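You operate a simulated robot arm through the tools that you are given. There is no shell and no other tool.

Carry out the task below with a simulated robot arm. There is one attempt and no reset: what you move stays moved.

Task
Set the controls near the top of the bench. At the end: the gold brass fitting from the top of the bench is on the yellow filter plate; the volts dial is turned to 110 V; the cream job block from the top of the bench stands where the gold brass fitting stood; the tank cap is turned to open; the tester spout is set to over the cup stand; whatever was shut is shut again. Leave all else as you found it, and nothing knocked over. Set down upright: brass fitting. The tester spout goes clockwise seen from above, to its stop.

It is judged by the outcome, as a careful person would: the job done as asked, and still so three seconds after it is handed in. It fails if anything else is knocked over, pushed out of place, dropped, spilled or broken. A push-on lid holds only when it is set on centred and level and pressed home; a screw cap is set on level and turned clockwise until tight.

Robot
A 6-joint arm with a two-finger gripper, fixed in place. Base frame: the origin is at the foot of the arm, x ahead of it, y to its left, z up; the work surface is at about z = 0. Readings come in mm, degrees, newtons and seconds.
With the tool pointing down near the work surface it reaches from about 180 to 480 mm from the base axis. Its first joint turns from -66.0 to 66.0 degrees. Payload 1.76 kg.
The TCP is the grasp point between the finger pads, 29 mm short of the fingertips. In the tool frame z runs along the fingers and y along their closing line. The gripper opens to 82 mm. The gripper's body begins 58 mm behind the TCP.
Orientation is that of the tool frame in the base frame, as a unit quaternion [x, y, z, w]. With the fingers straight down and closing along the base's y, the tool's x points along the base's -x, its y along +y and its z along -z.

Tools
- The arm moves only by the tool nudge_tool. Its argument "rows" is a list of rows, each a list of 3 entries, a list of its own where there are three numbers: the gripper command, from -1 (shut) to 1 (fully open), values between in proportion, then the shift along the base's x, y, z in units of 200 mm (1.0 is 200 mm), then the turn, a rotation vector about the base's x, y, z in units of 60 degrees (1.0 is 60 degrees). In form: [[hand, [tx, ty, tz], [rx, ry, rz]], ...]. A call has 1 to 20 rows; each row is the pose to reach, as a shift and turn from the pose commanded when the call began. A call with a number of a shift or a turn outside -1 to 1 is refused whole. A row lasts 0.2 s, in which the tool goes at most 50 mm and 8.6 degrees; a call with a longer step from one row to the next is refused whole, and so is a gripper value outside its range. Where a pose cannot be reached the arm comes as near as it can. A force on the tool above 40 N (or 10 N above the force at the start of the call, whichever is more), or a blocked arm, ends the call early, and 0.2 s more pass. The fingers move at their own pace and stop on an object; they squeeze with about 34 N. The grip force told is the motor's: it shows also when the fingers shut on nothing. Time passes only in rows, and 0.2 s behind the last, so rows that repeat a pose let the fingers close. The reply holds the time, the measured pose of the TCP, the force on the tool along the base axes, the opening and the grip force, in the units named above and with some noise, with the torque about the TCP (base axes, N m) and any sound that the robot's microphone picked up.
- Cameras (640 x 400 px; columns grow to the right, rows downward): "scene" is fixed at [79.9, 356.2, 428.7]; the picture's right is [-0.50, -0.87, 0.00], its down [-0.45, 0.26, -0.85] and it looks along [0.74, -0.42, -0.52] (base axes); focal length 214 px, centre (320, 200). "wrist" rides on the gripper at [79, 4, -89] in the tool frame; the picture's right is [-0.05, 1.00, 0.00], its down [-0.71, -0.04, -0.71] and it looks along [-0.71, -0.04, 0.71] (tool axes); focal length 256 px, centre (320, 200). There is no depth. A picture from a camera that has moved, and an enlarged one, comes with that camera's place and axes in the base frame and with its lens.
- grab_frame(camera): a new picture of that camera. The clock stands still meanwhile.
- inspect(camera, box): a new picture of the part [left, top, right, bottom] of that camera's present view, enlarged. The clock stands still meanwhile.
- finish_job(): hands the job in; it is judged then, once.

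Nothing tells you positions but the pictures and the camera data. Unless the task says otherwise, let go and move clear before handing in.

The tools are called after "Call:" as a command line: name --argument value ..., lists and objects as JSON in quotes. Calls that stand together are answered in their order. nudge_tool: Moves the arm, as the interface text tells. Its arguments: {"type":"object","properties":{"rows":{"type":"array","items":{"type":"array"}}},"required":["rows"]} The other tools are called the same way: grab_frame (camera) takes a picture; inspect (camera, box) takes an enlarged picture of a part of a camera's view; finish_job () hands the job in.

At the start:

```text
clock: 0.0
eef_pos: [234.9, 61.3, 360.4]
tcp_rot: [0.001, 1.0, 0.0, 0.001]
contact_force: [0.3, -0.6, -0.3]
torque: [-0.03, -0.02, 0.01]
finger_gap: 81.9
finger_force: 0.0
```

scene: 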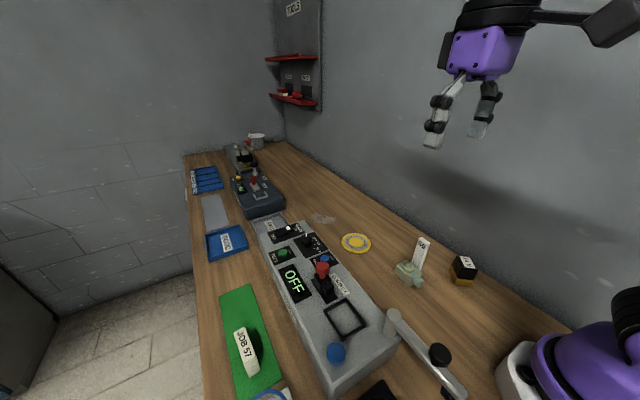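
wrist: 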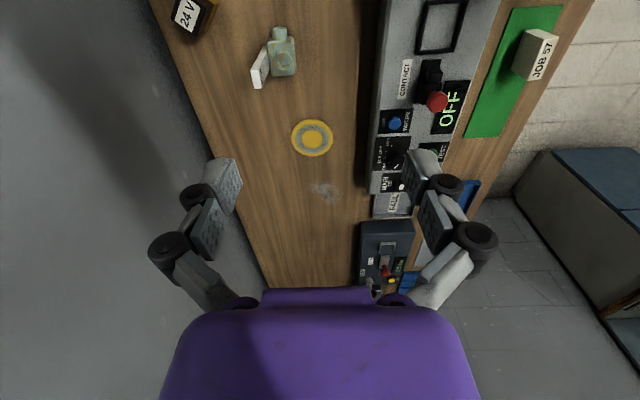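

I see a bench with a grey tester, a green mat with a "JOB 57" block, a yellow plate, a fitting and a 24 V block. I'll look closer at both views before moving.

Call:
inspect --camera "scene" --box '[180, 220, 400, 400]'

Call:
inspect --camera "scene" --box '[320, 220, 540, 400]'

Call:
inspect --camera "scene" --box '[180, 120, 340, 250]'

Call:
inspect --camera "wrist" --box '[340, 0, 580, 150]'

Call:
inspect --camera "wrist" --box '[150, 0, 350, 200]'

Call:
inspect --camera "scene" --box '[250, 0, 350, 110]'

```text
2.22 times, centred on (290, 310) of scene
camera zoom: at [79.9, 356.2, 428.7], right [-0.5, -0.87, 0.0], down [-0.45, 0.26, -0.85], along [0.74, -0.42, -0.52], focal length 477 px, centre (387, -44)
```

zoom: 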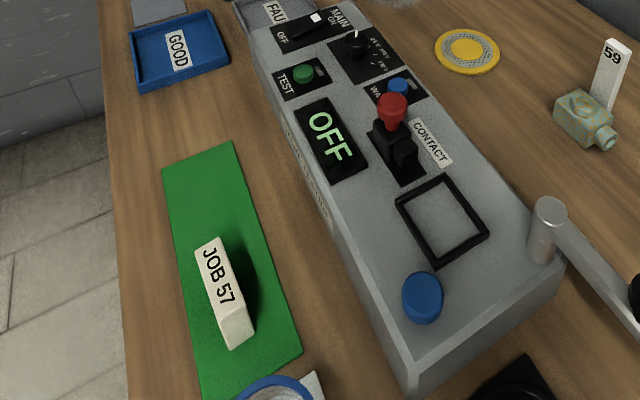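

```text
2.22 times, centred on (430, 310) of scene
camera zoom: at [79.9, 356.2, 428.7], right [-0.5, -0.87, 0.0], down [-0.45, 0.26, -0.85], along [0.74, -0.42, -0.52], focal length 477 px, centre (76, -44)
```

zoom: 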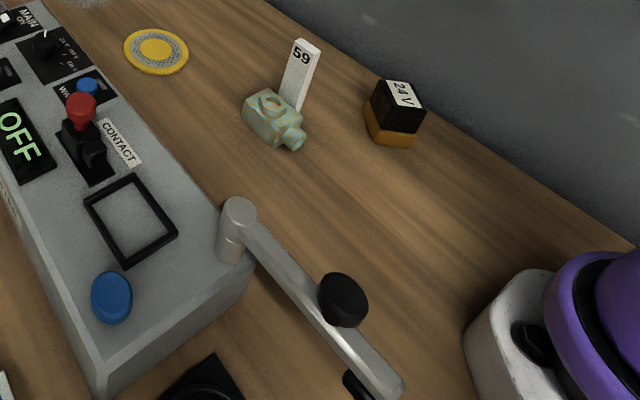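

```text
3.08 times, centred on (260, 185) of scene
camera zoom: at [79.9, 356.2, 428.7], right [-0.5, -0.87, 0.0], down [-0.45, 0.26, -0.85], along [0.74, -0.42, -0.52], focal length 660 px, centre (505, 246)
```

zoom: 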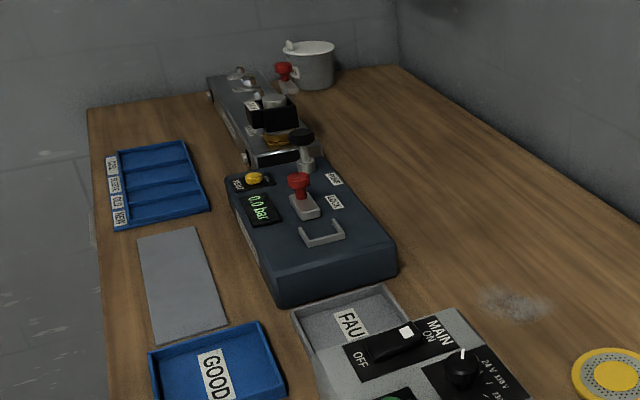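

```text
2.67 times, centred on (460, 75) of wrist
camera zoom: at [155.9, 64.7, 450.1], right [0.05, 1.0, 0.0], down [0.7, -0.04, 0.71], along [0.71, -0.04, -0.71], focal length 683 px, centre (-53, 533)
```

zoom: 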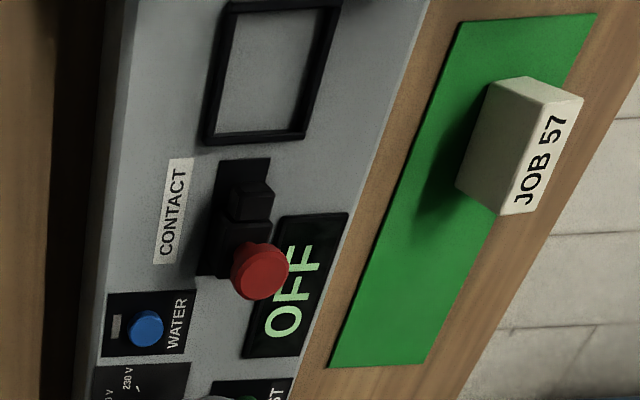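

```text
2.00 times, centred on (250, 100) of wrist
camera zoom: at [155.9, 64.7, 450.1], right [0.05, 1.0, 0.0], down [0.7, -0.04, 0.71], along [0.71, -0.04, -0.71], focal length 512 px, centre (460, 400)
```

zoom: 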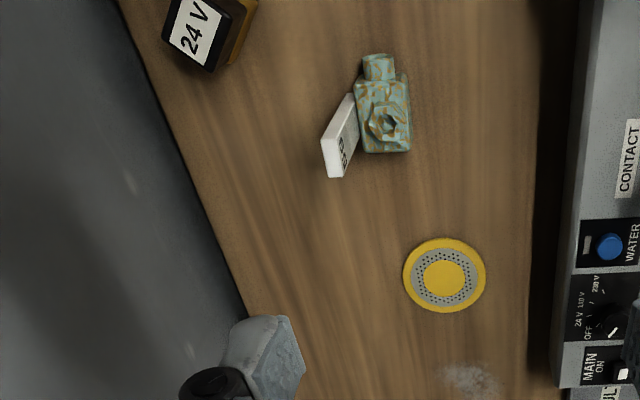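

```text
3.64 times, centred on (300, 55) of scene
camera zoom: at [79.9, 356.2, 428.7], right [-0.5, -0.87, 0.0], down [-0.45, 0.26, -0.85], along [0.74, -0.42, -0.52], focal length 780 px, centre (393, 727)
```

zoom: 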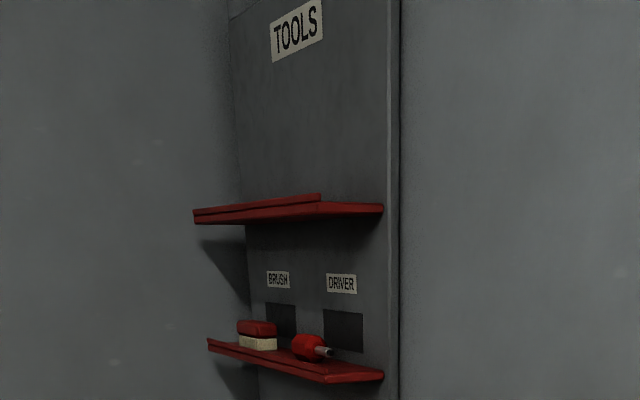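

The fitting looks to be near (276, 0), the yellow plate near (431, 35), JOB 57 near (292, 383), and the tester cap and spout on the near side around (200, 260) and (120–195, 156). I'll swing the wrist camera round to view the near part of the tester.

Call:
nudge_tool --rows '[[1, [-0.03, 0.03, 0.01], [0, 0, 0.125]], [1, [-0.06, 0.06, 0.02], [0, 0, 0.25]], [1, [-0.09, 0.09, 0.03], [0, 0, 0.375]], [1, [-0.12, 0.12, 0.04], [0, 0, 0.5]], [1, [-0.15, 0.15, 0.05], [0, 0, 0.625]], [1, [-0.18, 0.17, 0.06], [0, 0, 0.75]], [1, [-0.2, 0.18, 0.07], [0, 0, 0.875]], [1, [-0.22, 0.19, 0.08], [0, 0, 1.0]], [1, [-0.22, 0.19, 0.08], [0, 0, 1.0]]]'

Call:
grab_frame --camera "wrist"

Call:
grab_frame --camera "scene"

```text
clock: 2.0
eef_pos: [190.7, 99.4, 374.7]
tcp_rot: [-0.501, 0.865, 0.0, 0.002]
contact_force: [0.4, -0.2, -1.0]
torque: [0.0, 0.0, 0.01]
finger_gap: 82.1
finger_force: 0.1
```

```text
taken
camera wrist: at [148.0, 31.6, 463.6], right [-0.84, 0.54, 0.0], down [0.38, 0.59, 0.71], along [0.39, 0.59, -0.7], focal length 256 px, centre (320, 200)
```

wrist: 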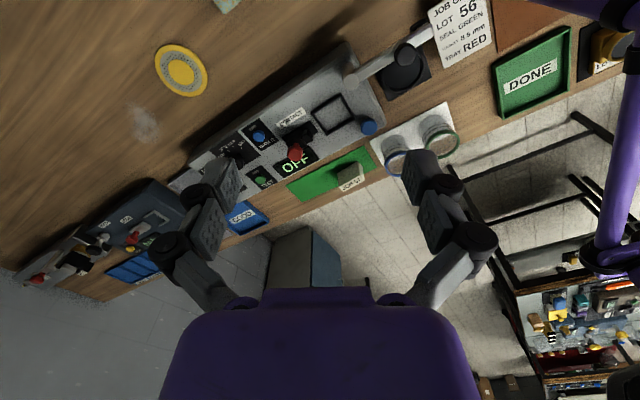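

```text
taken
```

scene: 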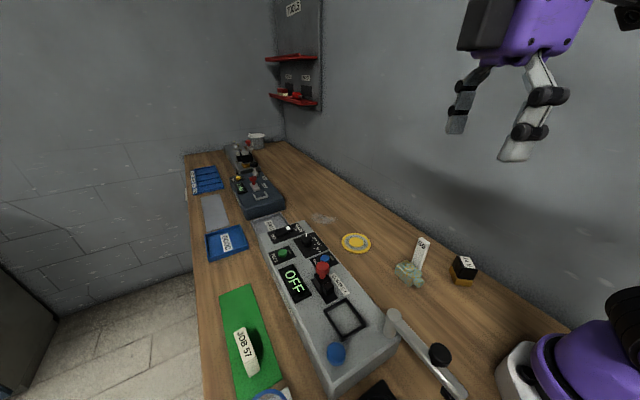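

The near side holds more: a job card, a cup stand with ring-marked cups, a DONE tray and more. I'll zoom into those.

Call:
inspect --camera "wrist" --box '[330, 0, 640, 180]'

Call:
inspect --camera "wrist" --box '[180, 40, 400, 220]'

Call:
inspect --camera "wrist" --box '[340, 20, 480, 190]'

Call:
inspect --camera "wrist" --box '[500, 230, 640, 400]'

```text
2.06 times, centred on (485, 90) of wrist
camera zoom: at [148.0, 31.6, 463.6], right [-0.84, 0.54, 0.0], down [0.38, 0.59, 0.71], along [0.39, 0.59, -0.7], focal length 528 px, centre (-21, 427)
```

zoom: 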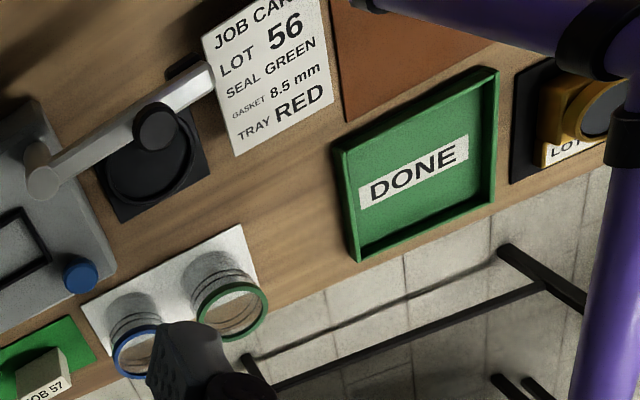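

```text
2.22 times, centred on (290, 130) of wrist
camera zoom: at [148.0, 31.6, 463.6], right [-0.84, 0.54, 0.0], down [0.38, 0.59, 0.71], along [0.39, 0.59, -0.7], focal length 569 px, centre (387, 356)
```

zoom: 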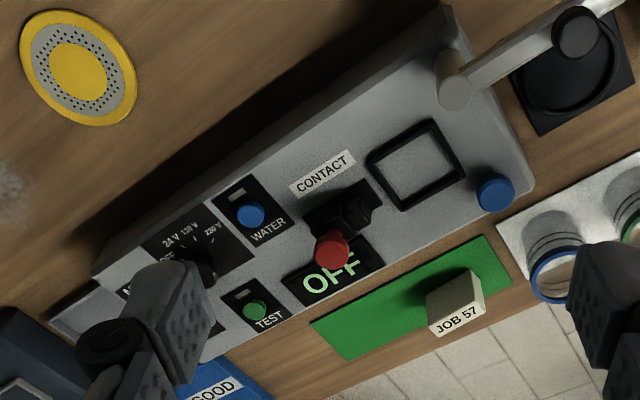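

```text
2.35 times, centred on (410, 105) of wrist
camera zoom: at [148.0, 31.6, 463.6], right [-0.84, 0.54, 0.0], down [0.38, 0.59, 0.71], along [0.39, 0.59, -0.7], focal length 602 px, centre (108, 424)
```

zoom: 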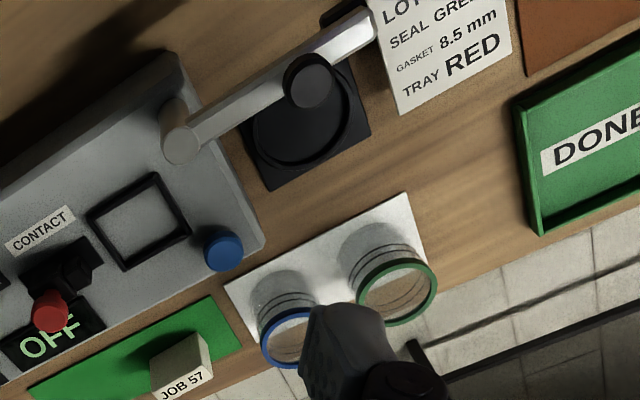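

```text
2.35 times, centred on (570, 315) of wrist
camera zoom: at [148.0, 31.6, 463.6], right [-0.84, 0.54, 0.0], down [0.38, 0.59, 0.71], along [0.39, 0.59, -0.7], focal length 602 px, centre (-268, -71)
```

zoom: 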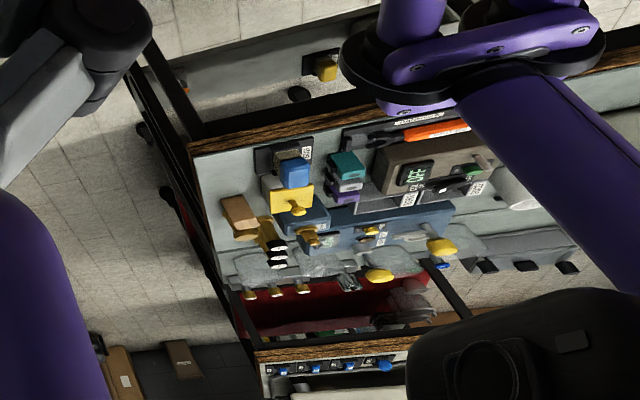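

I can see the cup stand (black, round recess) next to the spout, and the blue tank cap on the tester's near end. Next I'll look closely at the fitting and the "59" piece beside it.

Call:
nudge_tool --rows '[[1, [0.025, -0.06, -0.1], [0, 0, -0.125]], [1, [0.05, -0.12, -0.2], [0, 0, -0.25]], [1, [0.075, -0.18, -0.3], [0, 0, -0.375]], [1, [0.1, -0.25, -0.4], [0, 0, -0.5]], [1, [0.125, -0.31, -0.5], [0, 0, -0.625]], [1, [0.15, -0.38, -0.6], [0, 0, -0.75]], [1, [0.175, -0.44, -0.7], [0, 0, -0.875]], [1, [0.2, -0.5, -0.8], [0, 0, -1.0]], [1, [0.2, -0.5, -0.87], [0, 0, -1.0]]]'

Call:
grab_frame --camera "wrist"

Call:
inspect --camera "wrist" --box '[220, 0, 380, 140]'

```text
clock: 4.0
eef_pos: [230.7, -0.4, 203.1]
tcp_rot: [0.001, 1.0, 0.0, 0.001]
contact_force: [-0.3, 0.4, 0.1]
torque: [0.02, 0.01, 0.0]
finger_gap: 81.9
finger_force: 0.0
```

```text
taken
camera wrist: at [152.1, 2.7, 292.0], right [0.06, 1.0, 0.0], down [0.7, -0.04, 0.71], along [0.71, -0.04, -0.71], focal length 256 px, centre (320, 200)
```

wrist: 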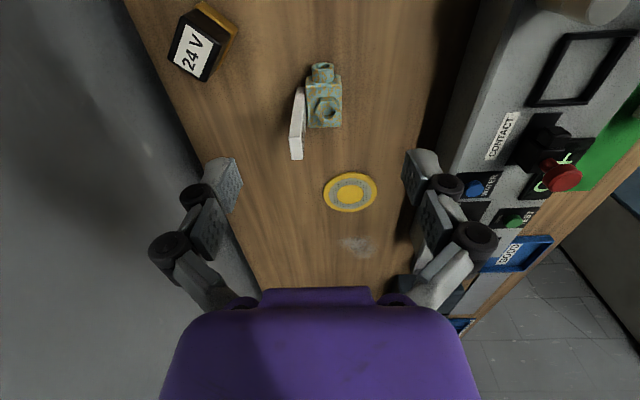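

```text
2.86 times, centred on (300, 70) of wrist
camera zoom: at [152.1, 2.7, 292.0], right [0.06, 1.0, 0.0], down [0.7, -0.04, 0.71], along [0.71, -0.04, -0.71], focal length 731 px, centre (377, 571)
```

zoom: 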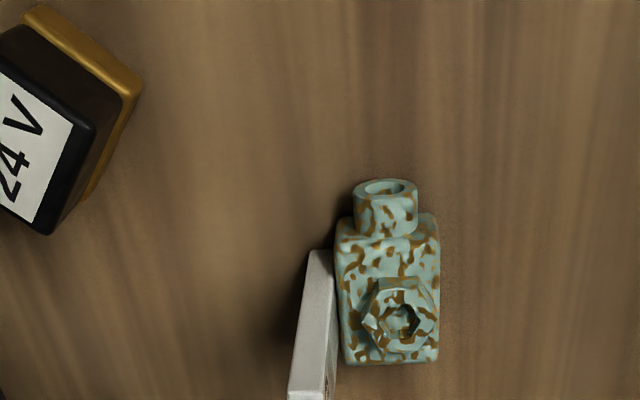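

The fitting is a patinated brass body with a hex on top and a spigot pointing toward the arm; the "59" slab stands right beside it. I'll look more closely at both.

Call:
inspect --camera "wrist" --box '[260, 50, 390, 170]'

Call:
inspect --camera "scene" --box '[380, 220, 500, 300]'

Call:
inspect --camera "scene" --box '[260, 210, 360, 300]'

Call:
inspect --camera "scene" --box '[300, 300, 420, 400]'

Call:
inspect --camera "scene" --box '[210, 280, 310, 400]'

```text
3.33 times, centred on (325, 110) of wrist
camera zoom: at [152.1, 2.7, 292.0], right [0.06, 1.0, 0.0], down [0.7, -0.04, 0.71], along [0.71, -0.04, -0.71], focal length 853 px, centre (303, 500)
```

zoom: 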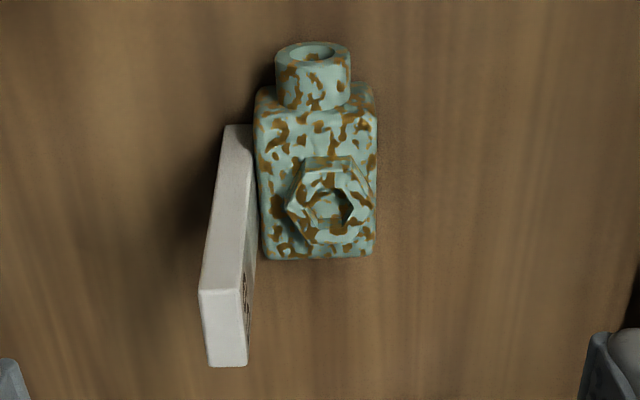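

```text
5.00 times, centred on (440, 260) of scene
camera zoom: at [79.9, 356.2, 428.7], right [-0.5, -0.87, 0.0], down [-0.45, 0.26, -0.85], along [0.74, -0.42, -0.52], focal length 1072 px, centre (-280, -100)
```

zoom: 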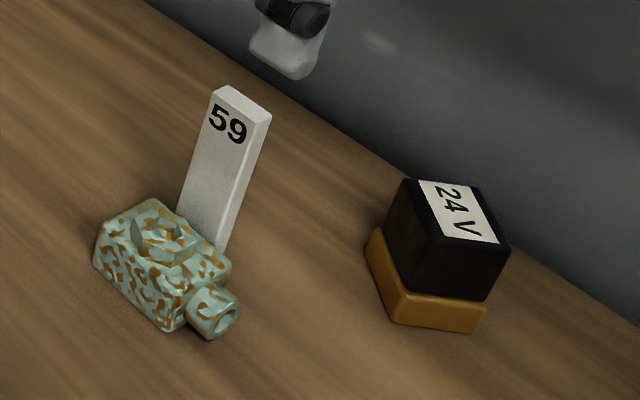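

```text
4.44 times, centred on (310, 255) of scene
camera zoom: at [79.9, 356.2, 428.7], right [-0.5, -0.87, 0.0], down [-0.45, 0.26, -0.85], along [0.74, -0.42, -0.52], focal length 953 px, centre (364, -44)
```

zoom: 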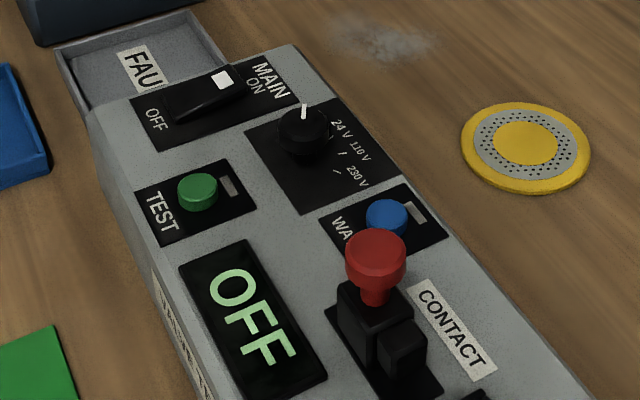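

```text
4.00 times, centred on (360, 350) of scene
camera zoom: at [79.9, 356.2, 428.7], right [-0.5, -0.87, 0.0], down [-0.45, 0.26, -0.85], along [0.74, -0.42, -0.52], focal length 858 px, centre (160, -400)
```

zoom: 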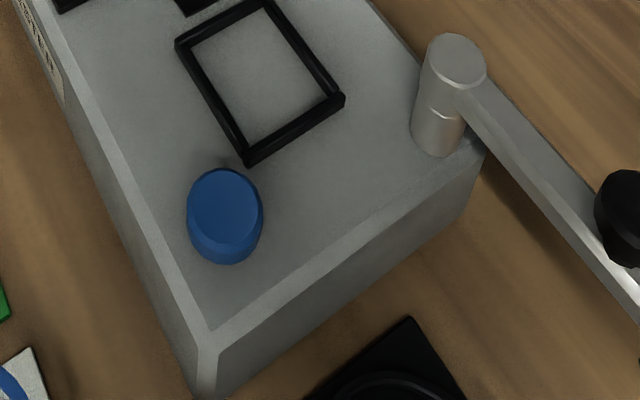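

```text
3.33 times, centred on (260, 340) of scene
camera zoom: at [79.9, 356.2, 428.7], right [-0.5, -0.87, 0.0], down [-0.45, 0.26, -0.85], along [0.74, -0.42, -0.52], focal length 715 px, centre (520, -267)
```

zoom: 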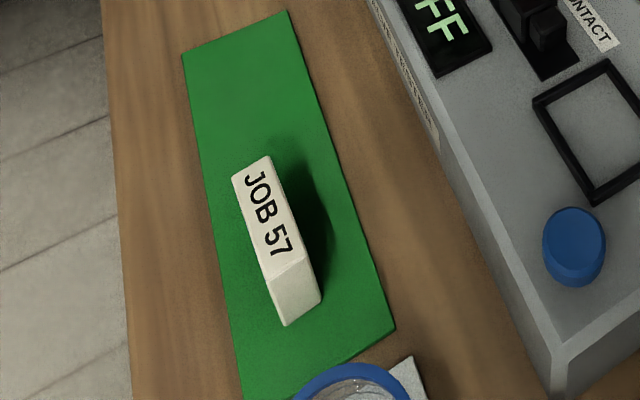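

The 59 slab is about 104 mm tall and sits only 2–3 mm from the fitting's −y side, so I will grip the fitting lengthwise (along x). First I'll view the tester controls from above.

Call:
nudge_tool --rows '[[1, [0.05, 0.15, 0.1], [0, 0, 0]], [1, [0.1, 0.3, 0.2], [0, 0, 0]], [1, [0.15, 0.45, 0.3], [0, 0, 0]], [1, [0.2, 0.6, 0.4], [0, 0, 0]], [1, [0.25, 0.8, 0.4], [0, 0, 0]], [1, [0.3, 1.0, 0.4], [0, 0, 0]], [1, [0.3, 1.0, 0.4], [0, 0, 0]]]'

Call:
grab_frame --camera "wrist"

Call:
inspect --camera "wrist" --box '[220, 60, 420, 200]'

Call:
inspect --camera "wrist" --box '[220, 0, 420, 130]'

```text
clock: 5.6
eef_pos: [291.1, 198.3, 283.7]
tcp_rot: [0.0, 1.0, -0.001, 0.001]
contact_force: [0.0, 0.8, 0.0]
torque: [0.04, 0.01, 0.01]
finger_gap: 82.0
finger_force: 0.0
```

```text
taken
camera wrist: at [212.3, 202.4, 373.0], right [0.05, 1.0, 0.0], down [0.71, -0.04, 0.71], along [0.71, -0.04, -0.71], focal length 256 px, centre (320, 200)
```

wrist: 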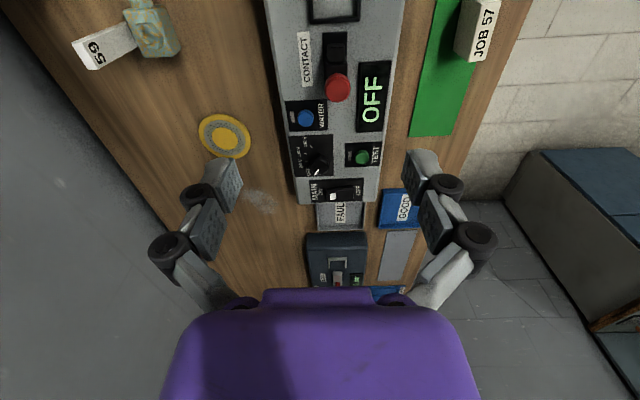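

```text
2.86 times, centred on (320, 130) of wrist
camera zoom: at [212.3, 202.4, 373.0], right [0.05, 1.0, 0.0], down [0.71, -0.04, 0.71], along [0.71, -0.04, -0.71], focal length 731 px, centre (320, 400)
```

zoom: 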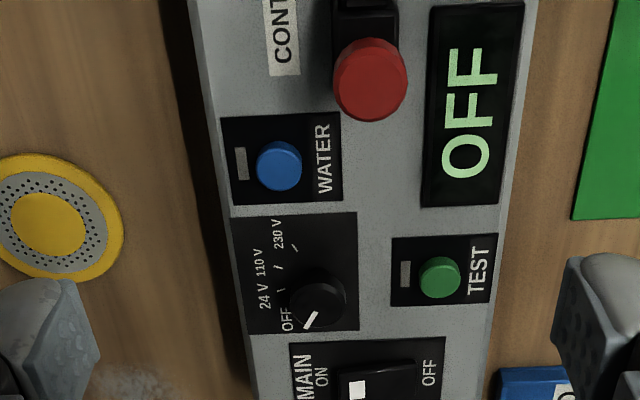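

```text
3.08 times, centred on (320, 65) of wrist
camera zoom: at [212.3, 202.4, 373.0], right [0.05, 1.0, 0.0], down [0.71, -0.04, 0.71], along [0.71, -0.04, -0.71], focal length 788 px, centre (320, 615)
```

zoom: 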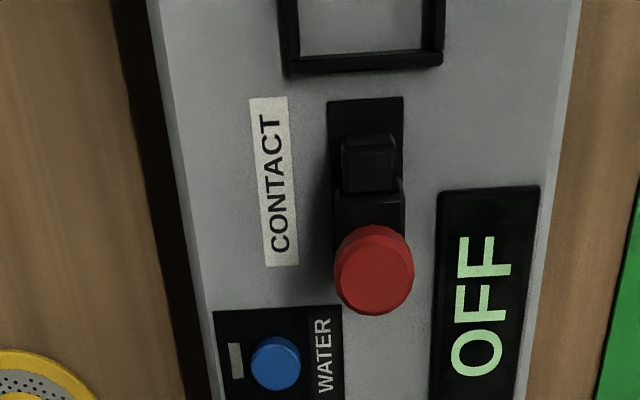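

The dial pointer is at OFF, with ticks for 24, 110 and 230 V round its −y side. I'll zoom tighter on it.

Call:
inspect --camera "wrist" --box '[285, 125, 345, 185]'

Call:
inspect --camera "scene" --box '[285, 220, 335, 260]'

```text
6.67 times, centred on (315, 155) of wrist
camera zoom: at [212.3, 202.4, 373.0], right [0.05, 1.0, 0.0], down [0.71, -0.04, 0.71], along [0.71, -0.04, -0.71], focal length 1707 px, centre (353, 500)
```

zoom: 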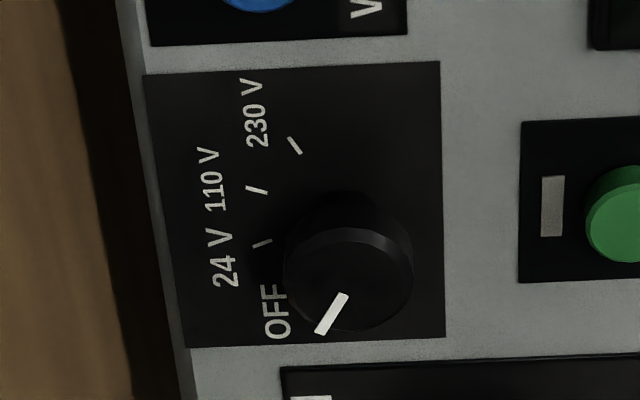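

```text
10.00 times, centred on (310, 240) of scene
camera zoom: at [79.9, 356.2, 428.7], right [-0.5, -0.87, 0.0], down [-0.45, 0.26, -0.85], along [0.74, -0.42, -0.52], focal length 2145 px, centre (420, -200)
```

zoom: 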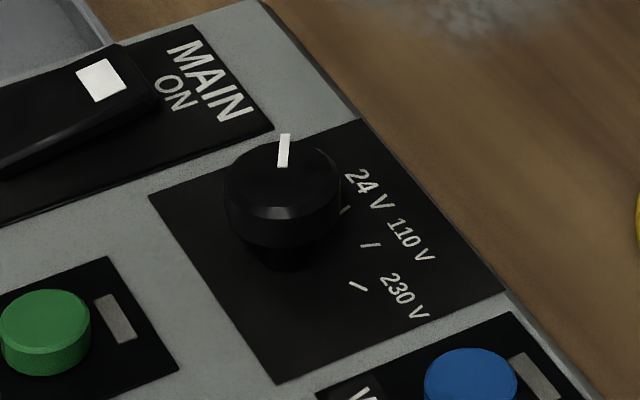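

The dial centre works out at about (437.6, 188.5) with its top at z≈78 on a panel at z≈56. Going from OFF to 110 V is about an 82° clockwise turn. Next I'll look closely at the tank cap and the spout.

Call:
nudge_tool --rows '[[1, [-0.15, 0.04, 0], [0, 0, 0]], [1, [-0.3, 0.08, 0], [0, 0, 0]], [1, [-0.45, 0.12, 0], [0, 0, 0]], [1, [-0.6, 0.16, -0.05], [0, 0, 0]], [1, [-0.7, 0.16, -0.15], [0, 0, 0]], [1, [-0.7, 0.16, -0.15], [0, 0, 0]]]'

Call:
grab_frame --camera "wrist"

Call:
inspect --camera "wrist" --box '[240, 0, 420, 120]'

```text
clock: 7.0
eef_pos: [152.0, 230.5, 252.8]
tcp_rot: [0.0, 1.0, 0.001, 0.001]
contact_force: [-0.3, 0.4, 0.1]
torque: [0.0, -0.01, 0.0]
finger_gap: 82.3
finger_force: 0.0
```

```text
taken
camera wrist: at [72.3, 234.0, 341.8], right [0.05, 1.0, 0.0], down [0.7, -0.04, 0.71], along [0.71, -0.04, -0.71], focal length 256 px, centre (320, 200)
```

wrist: 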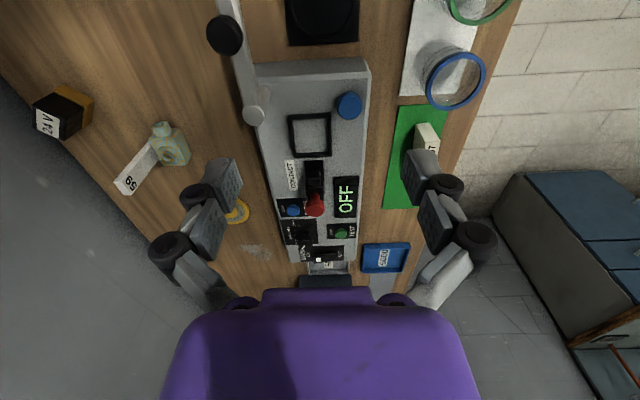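

```text
3.33 times, centred on (330, 60) of wrist
camera zoom: at [72.3, 234.0, 341.8], right [0.05, 1.0, 0.0], down [0.7, -0.04, 0.71], along [0.71, -0.04, -0.71], focal length 853 px, centre (287, 667)
```

zoom: 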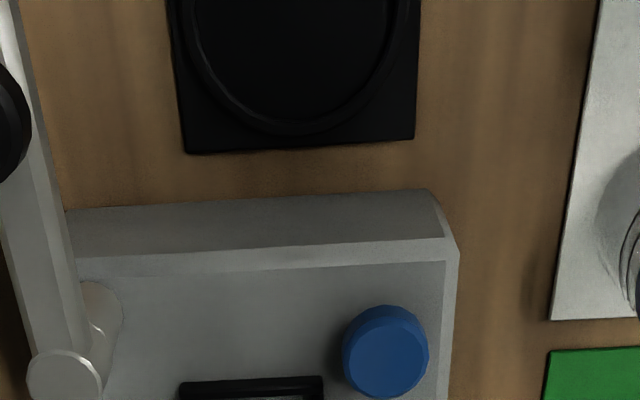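

The cap is plain blue with no marks seen yet. I'll zoom right in and also view it from another angle.

Call:
inspect --camera "wrist" --box '[325, 80, 375, 130]'

Call:
inspect --camera "scene" --box '[315, 325, 365, 375]'

Call:
inspect --camera "wrist" --box '[390, 20, 510, 160]'

Call:
inspect --camera "wrist" --box '[190, 0, 370, 130]'

```text
8.00 times, centred on (350, 105) of wrist
camera zoom: at [72.3, 234.0, 341.8], right [0.05, 1.0, 0.0], down [0.7, -0.04, 0.71], along [0.71, -0.04, -0.71], focal length 2048 px, centre (80, 960)
```

zoom: 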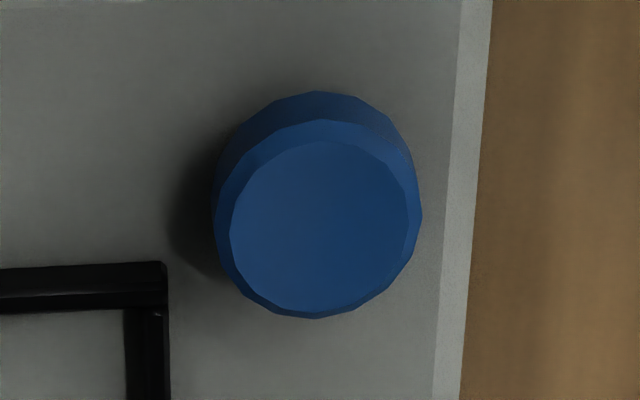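

```text
8.00 times, centred on (340, 350) of scene
camera zoom: at [79.9, 356.2, 428.7], right [-0.5, -0.87, 0.0], down [-0.45, 0.26, -0.85], along [0.74, -0.42, -0.52], focal length 1716 px, centre (160, -1000)
```

zoom: 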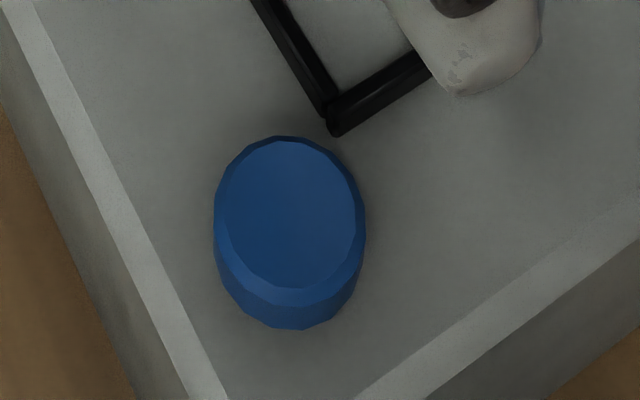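

```text
2.86 times, centred on (450, 90) of wrist
camera zoom: at [72.3, 234.0, 341.8], right [0.05, 1.0, 0.0], down [0.7, -0.04, 0.71], along [0.71, -0.04, -0.71], focal length 731 px, centre (-51, 514)
```

zoom: 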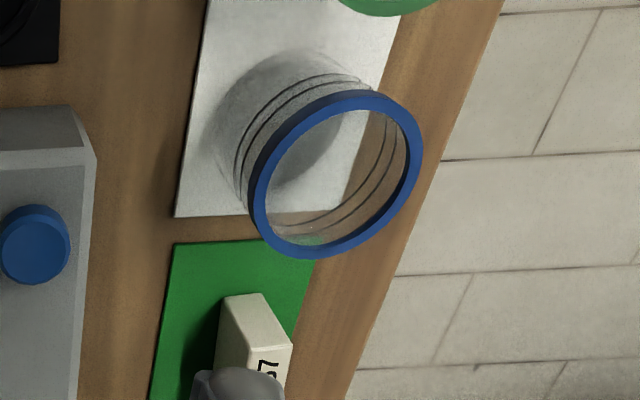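

```text
3.08 times, centred on (280, 65) of wrist
camera zoom: at [72.3, 234.0, 341.8], right [0.05, 1.0, 0.0], down [0.7, -0.04, 0.71], along [0.71, -0.04, -0.71], focal length 788 px, centre (443, 615)
```

zoom: 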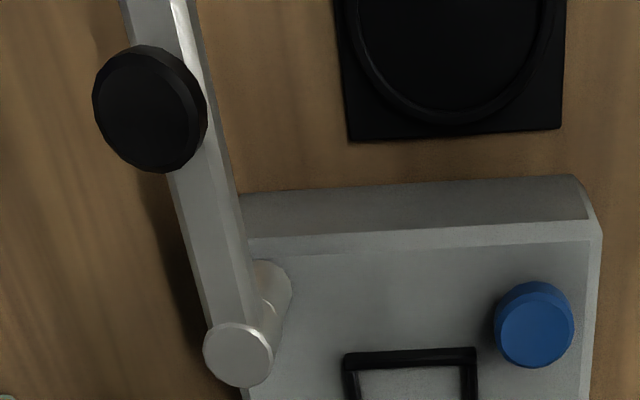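

The cap sits at about (202.5, 259) with its top at z≈70, the spout pivot at (188.5, 161) and the spout's black knob at (117, 160, 120). I'll start with the fitting, turning the tool by −90° so the fingers close along x and the camera is away from the slab.

Call:
nudge_tool --rows '[[1, [0.07, -0.12, 0], [0, 0, -0.125]], [1, [0.14, -0.24, 0], [0, 0, -0.25]], [1, [0.21, -0.36, 0], [0, 0, -0.375]], [1, [0.28, -0.48, 0], [0, 0, -0.5]], [1, [0.35, -0.6, 0], [0, 0, -0.625]], [1, [0.42, -0.72, 0], [0, 0, -0.75]], [1, [0.5, -0.84, -0.1], [0, 0, -0.875]], [1, [0.58, -0.95, -0.25], [0, 0, -1.0]], [1, [0.58, -0.95, -0.25], [0, 0, -1.0]]]'

Call:
nudge_tool --rows '[[1, [0, 0, 0], [0, 0, -0.125]], [1, [0, 0, 0], [0, 0, -0.25]], [1, [0, 0, 0], [0, 0, -0.375]], [1, [0, 0, 0], [0, 0, -0.5]], [1, [0, 0, 0], [0, 0, -0.5]]]'

Call:
grab_frame --camera "wrist"

Call:
grab_frame --camera "scene"

```text
clock: 9.0
eef_pos: [267.4, 42.9, 201.3]
tcp_rot: [0.501, 0.865, 0.0, 0.001]
contact_force: [0.2, -0.2, 0.1]
torque: [0.02, -0.01, 0.03]
finger_gap: 82.0
finger_force: 0.1
```

```text
clock: 10.2
eef_pos: [266.8, 41.1, 202.2]
tcp_rot: [0.708, 0.707, -0.002, 0.0]
contact_force: [0.0, 1.1, 0.2]
torque: [0.0, 0.02, 0.0]
finger_gap: 82.0
finger_force: 0.0
```

```text
taken
camera wrist: at [271.4, 120.0, 291.9], right [1.0, -0.06, 0.0], down [-0.04, -0.7, 0.71], along [-0.04, -0.71, -0.71], focal length 256 px, centre (320, 200)
```

wrist: 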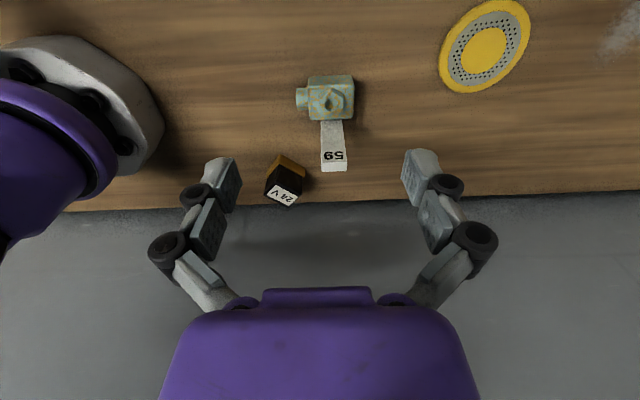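

```text
taken
```

scene: 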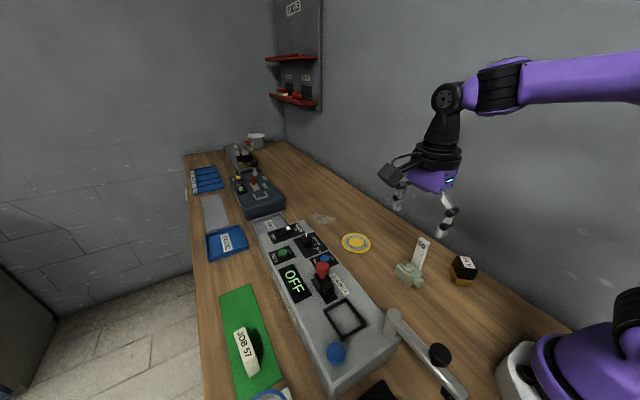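

Call:
inspect --camera "wrist" --box '[280, 60, 380, 180]'

Call:
inspect --camera "wrist" --box '[420, 0, 550, 110]'

```text
3.33 times, centred on (330, 120) of wrist
camera zoom: at [271.4, 120.0, 291.9], right [1.0, -0.06, 0.0], down [-0.04, -0.7, 0.71], along [-0.04, -0.71, -0.71], focal length 853 px, centre (287, 467)
```

zoom: 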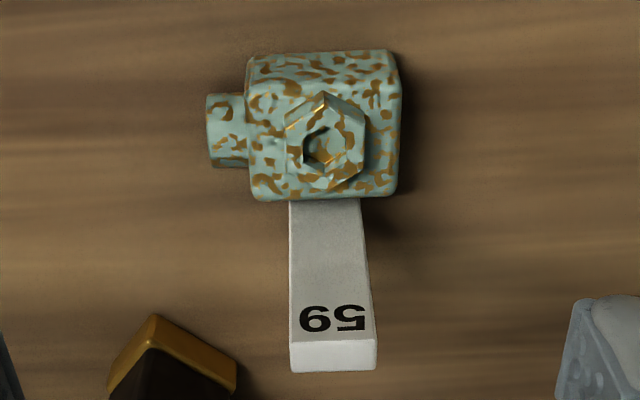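

```text
3.64 times, centred on (485, 55) of wrist
camera zoom: at [271.4, 120.0, 291.9], right [1.0, -0.06, 0.0], down [-0.04, -0.7, 0.71], along [-0.04, -0.71, -0.71], focal length 931 px, centre (-280, 727)
```

zoom: 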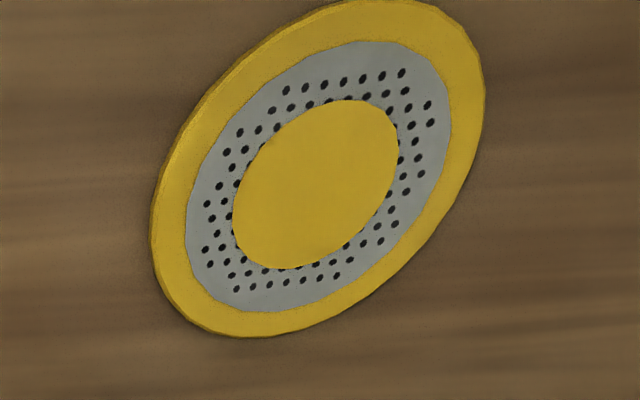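

From this view the fitting spans x≈238–301.5 and y≈−18.5 to 18.5, with the slab starting at y≈−19. I'll move over it at (270, 1), descend partway and check alignment.

Call:
nudge_tool --rows '[[1, [0.0155, -0.1, 0], [0, 0, 0]], [1, [0.0155, -0.203, 0], [0, 0, 0]], [1, [0.0155, -0.203, -0.15], [0, 0, 0]], [1, [0.0155, -0.203, -0.3], [0, 0, 0]], [1, [0.0155, -0.203, -0.4], [0, 0, 0]], [1, [0.0155, -0.203, -0.4], [0, 0, 0]]]'

Call:
grab_frame --camera "wrist"

Call:
inspect --camera "wrist" --box '[220, 40, 440, 220]'

Call:
inspect --camera "scene" --box '[360, 160, 500, 300]'

```text
clock: 11.6
eef_pos: [269.6, -0.1, 121.7]
tcp_rot: [0.707, 0.707, 0.0, 0.001]
contact_force: [0.3, 0.2, 0.5]
torque: [0.02, 0.03, 0.0]
finger_gap: 82.1
finger_force: 0.1
```

```text
taken
camera wrist: at [274.5, 78.9, 210.9], right [1.0, -0.05, 0.0], down [-0.04, -0.7, 0.71], along [-0.04, -0.71, -0.71], focal length 256 px, centre (320, 200)
```

wrist: 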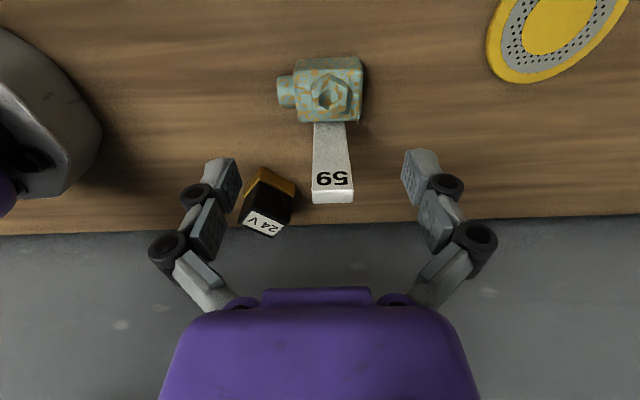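

```text
2.22 times, centred on (330, 130) of wrist
camera zoom: at [274.5, 78.9, 210.9], right [1.0, -0.05, 0.0], down [-0.04, -0.7, 0.71], along [-0.04, -0.71, -0.71], focal length 569 px, centre (298, 356)
```

zoom: 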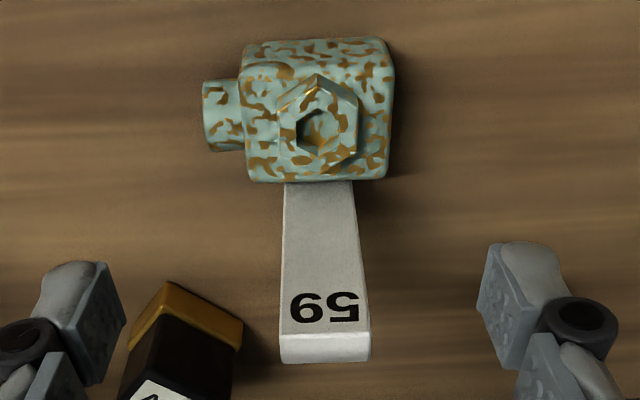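

```text
2.86 times, centred on (430, 230) of scene
camera zoom: at [79.9, 356.2, 428.7], right [-0.5, -0.87, 0.0], down [-0.45, 0.26, -0.85], along [0.74, -0.42, -0.52], focal length 613 px, centre (6, 114)
```

zoom: 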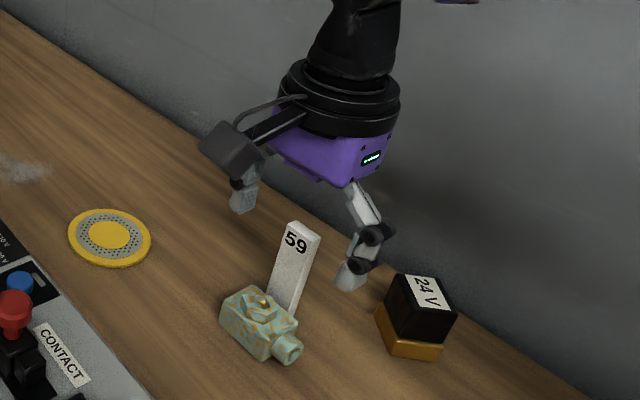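

Alignment looks good: the fitting spans 238–301 in x and is centred at y≈0. I'll descend and close on it.

Call:
nudge_tool --rows '[[1, [0, 0, -0.12], [0, 0, 0]], [1, [0, 0, -0.24], [0, 0, 0]], [1, [0, 0, -0.34], [0, 0, 0]], [1, [0, 0, -0.42], [0, 0, 0]], [1, [0, 0, -0.447], [0, 0, 0]], [1, [0, 0, -0.447], [0, 0, 0]]]'

Call:
grab_frame --camera "scene"

Call:
grab_frame --camera "wrist"

```text
clock: 12.7
eef_pos: [271.7, 0.2, 42.9]
tcp_rot: [0.709, 0.706, 0.0, 0.003]
contact_force: [-7.3, 0.4, 18.3]
torque: [-0.38, -0.34, -0.14]
finger_gap: 81.8
finger_force: 0.1
stopped in row 5: the force on the tool passed its limit at 70 N (the readings are from after the stop); the commanded pose is now the measured one
```

```text
taken
```

scene: 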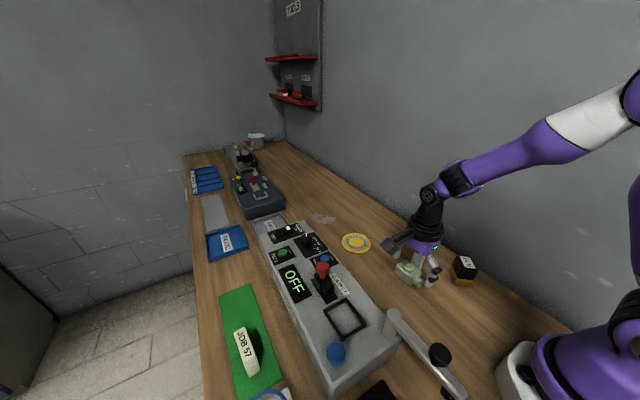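

```text
taken
camera wrist: at [276.3, 78.8, 131.4], right [1.0, -0.06, 0.0], down [-0.04, -0.7, 0.71], along [-0.04, -0.71, -0.7], focal length 256 px, centre (320, 200)
```

wrist: 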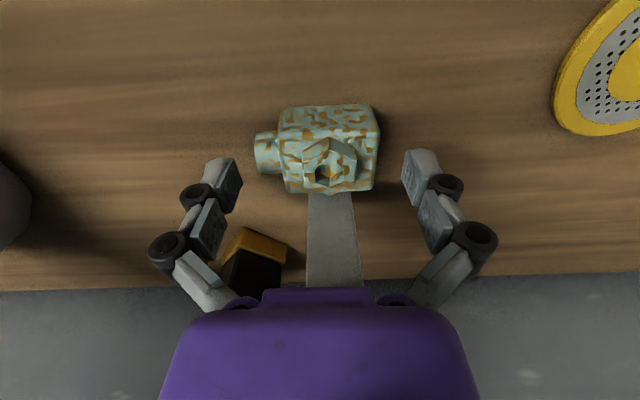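

The palm has come down on the top edge of the 59 slab (the contact torque points to about y −19.5 there). I'll back straight up and then check that the slab still stands.

Call:
nudge_tool --rows '[[1, [0, 0, 0.02], [0, 0, 0]], [1, [0, 0, 0.05], [0, 0, 0]], [1, [0, 0, 0.12], [0, 0, 0]], [1, [0, 0, 0.24], [0, 0, 0]], [1, [0, 0, 0.4], [0, 0, 0]], [1, [0, 0, 0.4], [0, 0, 0]]]'

Call:
inspect --camera "wrist" --box '[220, 40, 440, 220]'

Call:
inspect --camera "scene" --box '[360, 200, 500, 300]'

```text
clock: 14.1
eef_pos: [271.3, 2.4, 121.4]
tcp_rot: [0.708, 0.706, 0.0, 0.003]
contact_force: [0.2, -0.1, 0.6]
torque: [0.01, -0.01, 0.02]
finger_gap: 81.9
finger_force: 0.1
```

```text
2.22 times, centred on (330, 130) of wrist
camera zoom: at [275.4, 79.9, 210.9], right [1.0, -0.06, 0.0], down [-0.04, -0.7, 0.71], along [-0.04, -0.71, -0.7], focal length 569 px, centre (298, 356)
```

zoom: 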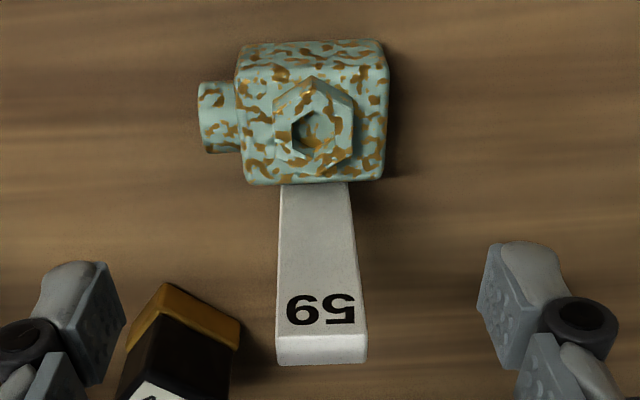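

```text
4.00 times, centred on (430, 250) of scene
camera zoom: at [79.9, 356.2, 428.7], right [-0.5, -0.87, 0.0], down [-0.45, 0.26, -0.85], along [0.74, -0.42, -0.52], focal length 858 px, centre (-120, 0)
```

zoom: 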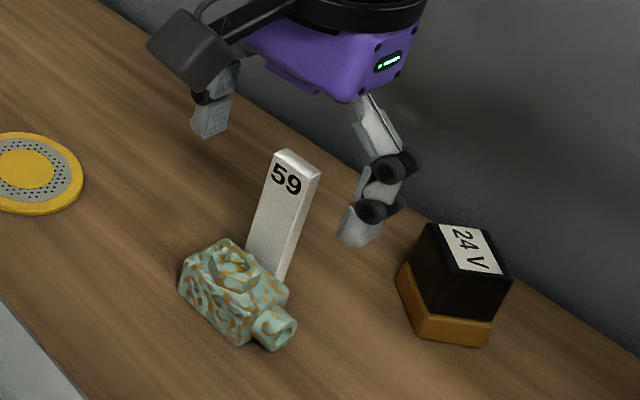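

The slab is still standing where it was. I'll tilt the tool 15° about the closing axis so the palm leans to +y, clear of the slab, and descend again.

Call:
nudge_tool --rows '[[1, [-0.006, 0.01, 0], [-0.125, 0, 0]], [1, [-0.012, 0.0275, 0], [-0.25, 0, 0]], [1, [-0.012, 0.0275, -0.1], [-0.25, 0, 0]], [1, [-0.012, 0.0275, -0.2], [-0.25, 0, 0]], [1, [-0.012, 0.0275, -0.3], [-0.25, 0, 0]], [1, [-0.012, 0.0275, -0.3], [-0.25, 0, 0]]]'

Call:
grab_frame --camera "wrist"

Call:
inspect --camera "scene" --box '[360, 200, 500, 300]'

```text
clock: 15.5
eef_pos: [268.4, 5.0, 60.6]
tcp_rot: [0.702, 0.7, -0.092, 0.095]
contact_force: [0.2, -0.3, -0.7]
torque: [0.0, -0.02, -0.03]
finger_gap: 81.9
finger_force: 0.0
```

```text
taken
camera wrist: at [272.9, 105.0, 126.0], right [1.0, -0.05, 0.02], down [-0.04, -0.5, 0.87], along [-0.04, -0.87, -0.5], focal length 256 px, centre (320, 200)
```

wrist: 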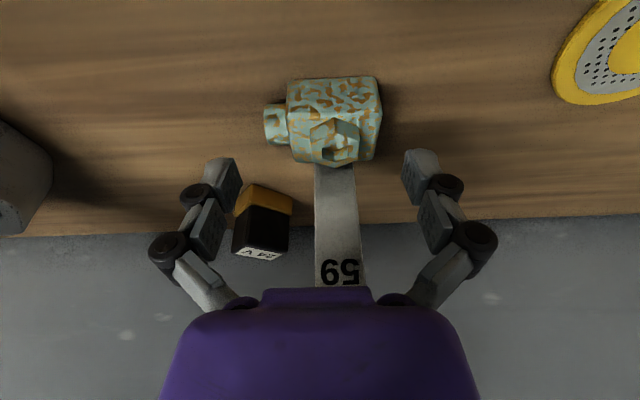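

```text
4.00 times, centred on (430, 250) of scene
camera zoom: at [79.9, 356.2, 428.7], right [-0.5, -0.87, 0.0], down [-0.45, 0.26, -0.85], along [0.74, -0.42, -0.52], focal length 858 px, centre (-120, 0)
```

zoom: 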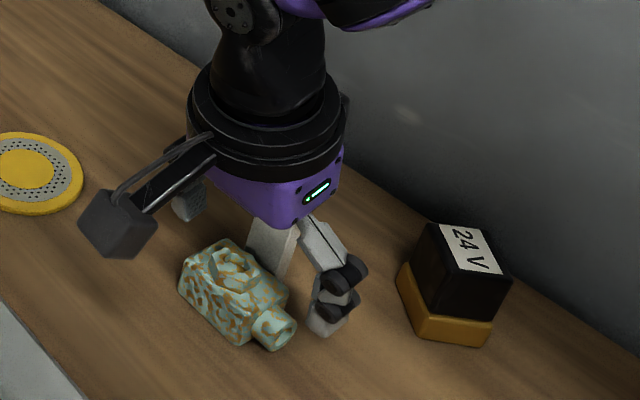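

Clearance looks right, so I'll descend slowly to the grasp height.

Call:
nudge_tool --rows '[[1, [0.002, 0.002, -0.03], [0, 0, 0]], [1, [0.002, 0.002, -0.06], [0, 0, 0]], [1, [0.002, 0.002, -0.09], [0, 0, 0]], [1, [0.002, 0.002, -0.115], [0, 0, 0]], [1, [0.002, 0.002, -0.135], [0, 0, 0]], [1, [0.002, 0.002, -0.135], [0, 0, 0]]]'

Call:
grab_frame --camera "wrist"

Call:
inspect --camera "scene" --box '[360, 200, 500, 300]'

```text
clock: 16.9
eef_pos: [270.3, 5.6, 34.9]
tcp_rot: [0.702, 0.7, -0.093, 0.094]
contact_force: [-0.3, 0.7, 0.0]
torque: [0.03, 0.03, -0.02]
finger_gap: 82.0
finger_force: 0.0
```

```text
taken
camera wrist: at [274.2, 104.9, 99.5], right [1.0, -0.05, 0.02], down [-0.04, -0.5, 0.87], along [-0.04, -0.87, -0.5], focal length 256 px, centre (320, 200)
```

wrist: 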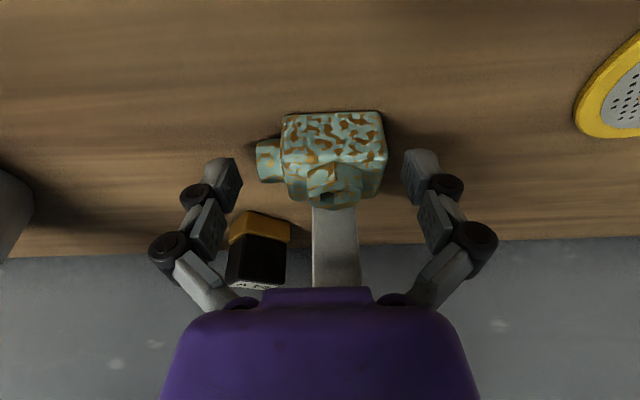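

```text
4.00 times, centred on (430, 250) of scene
camera zoom: at [79.9, 356.2, 428.7], right [-0.5, -0.87, 0.0], down [-0.45, 0.26, -0.85], along [0.74, -0.42, -0.52], focal length 858 px, centre (-120, 0)
```

zoom: 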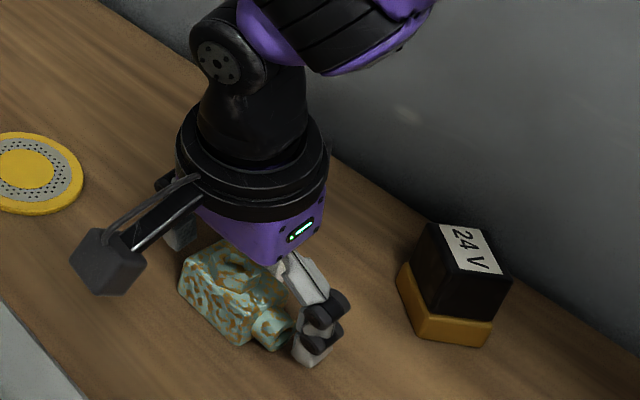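

No contact this time; the fitting sits between the fingers. Closing now.

Call:
nudge_tool --rows '[[0.7, [0, 0, 0], [0, 0, 0]], [0.6, [0, 0, 0], [0, 0, 0]], [0.4, [0, 0, 0], [0, 0, 0]], [-1, [0, 0, 0], [0, 0, 0]], [-1, [0, 0, 0], [0, 0, 0]]]'

Call:
grab_frame --camera "wrist"

```text
clock: 18.1
eef_pos: [269.6, 4.8, 34.4]
tcp_rot: [0.702, 0.7, -0.092, 0.094]
contact_force: [-2.6, 1.8, 8.2]
torque: [0.06, -0.02, -0.03]
finger_gap: 61.1
finger_force: 34.0
```

```text
taken
camera wrist: at [274.2, 105.0, 99.8], right [1.0, -0.05, 0.02], down [-0.04, -0.5, 0.87], along [-0.04, -0.87, -0.5], focal length 256 px, centre (320, 200)
```

wrist: 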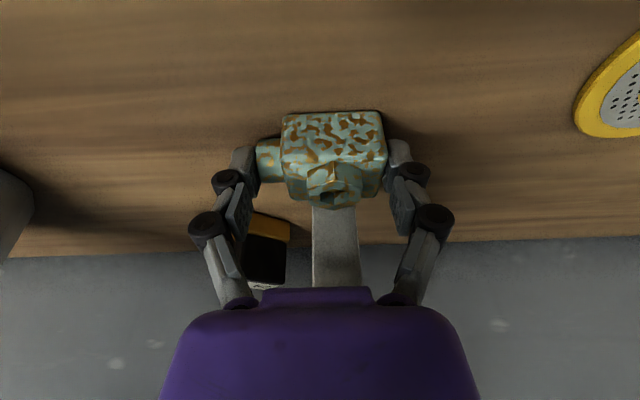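

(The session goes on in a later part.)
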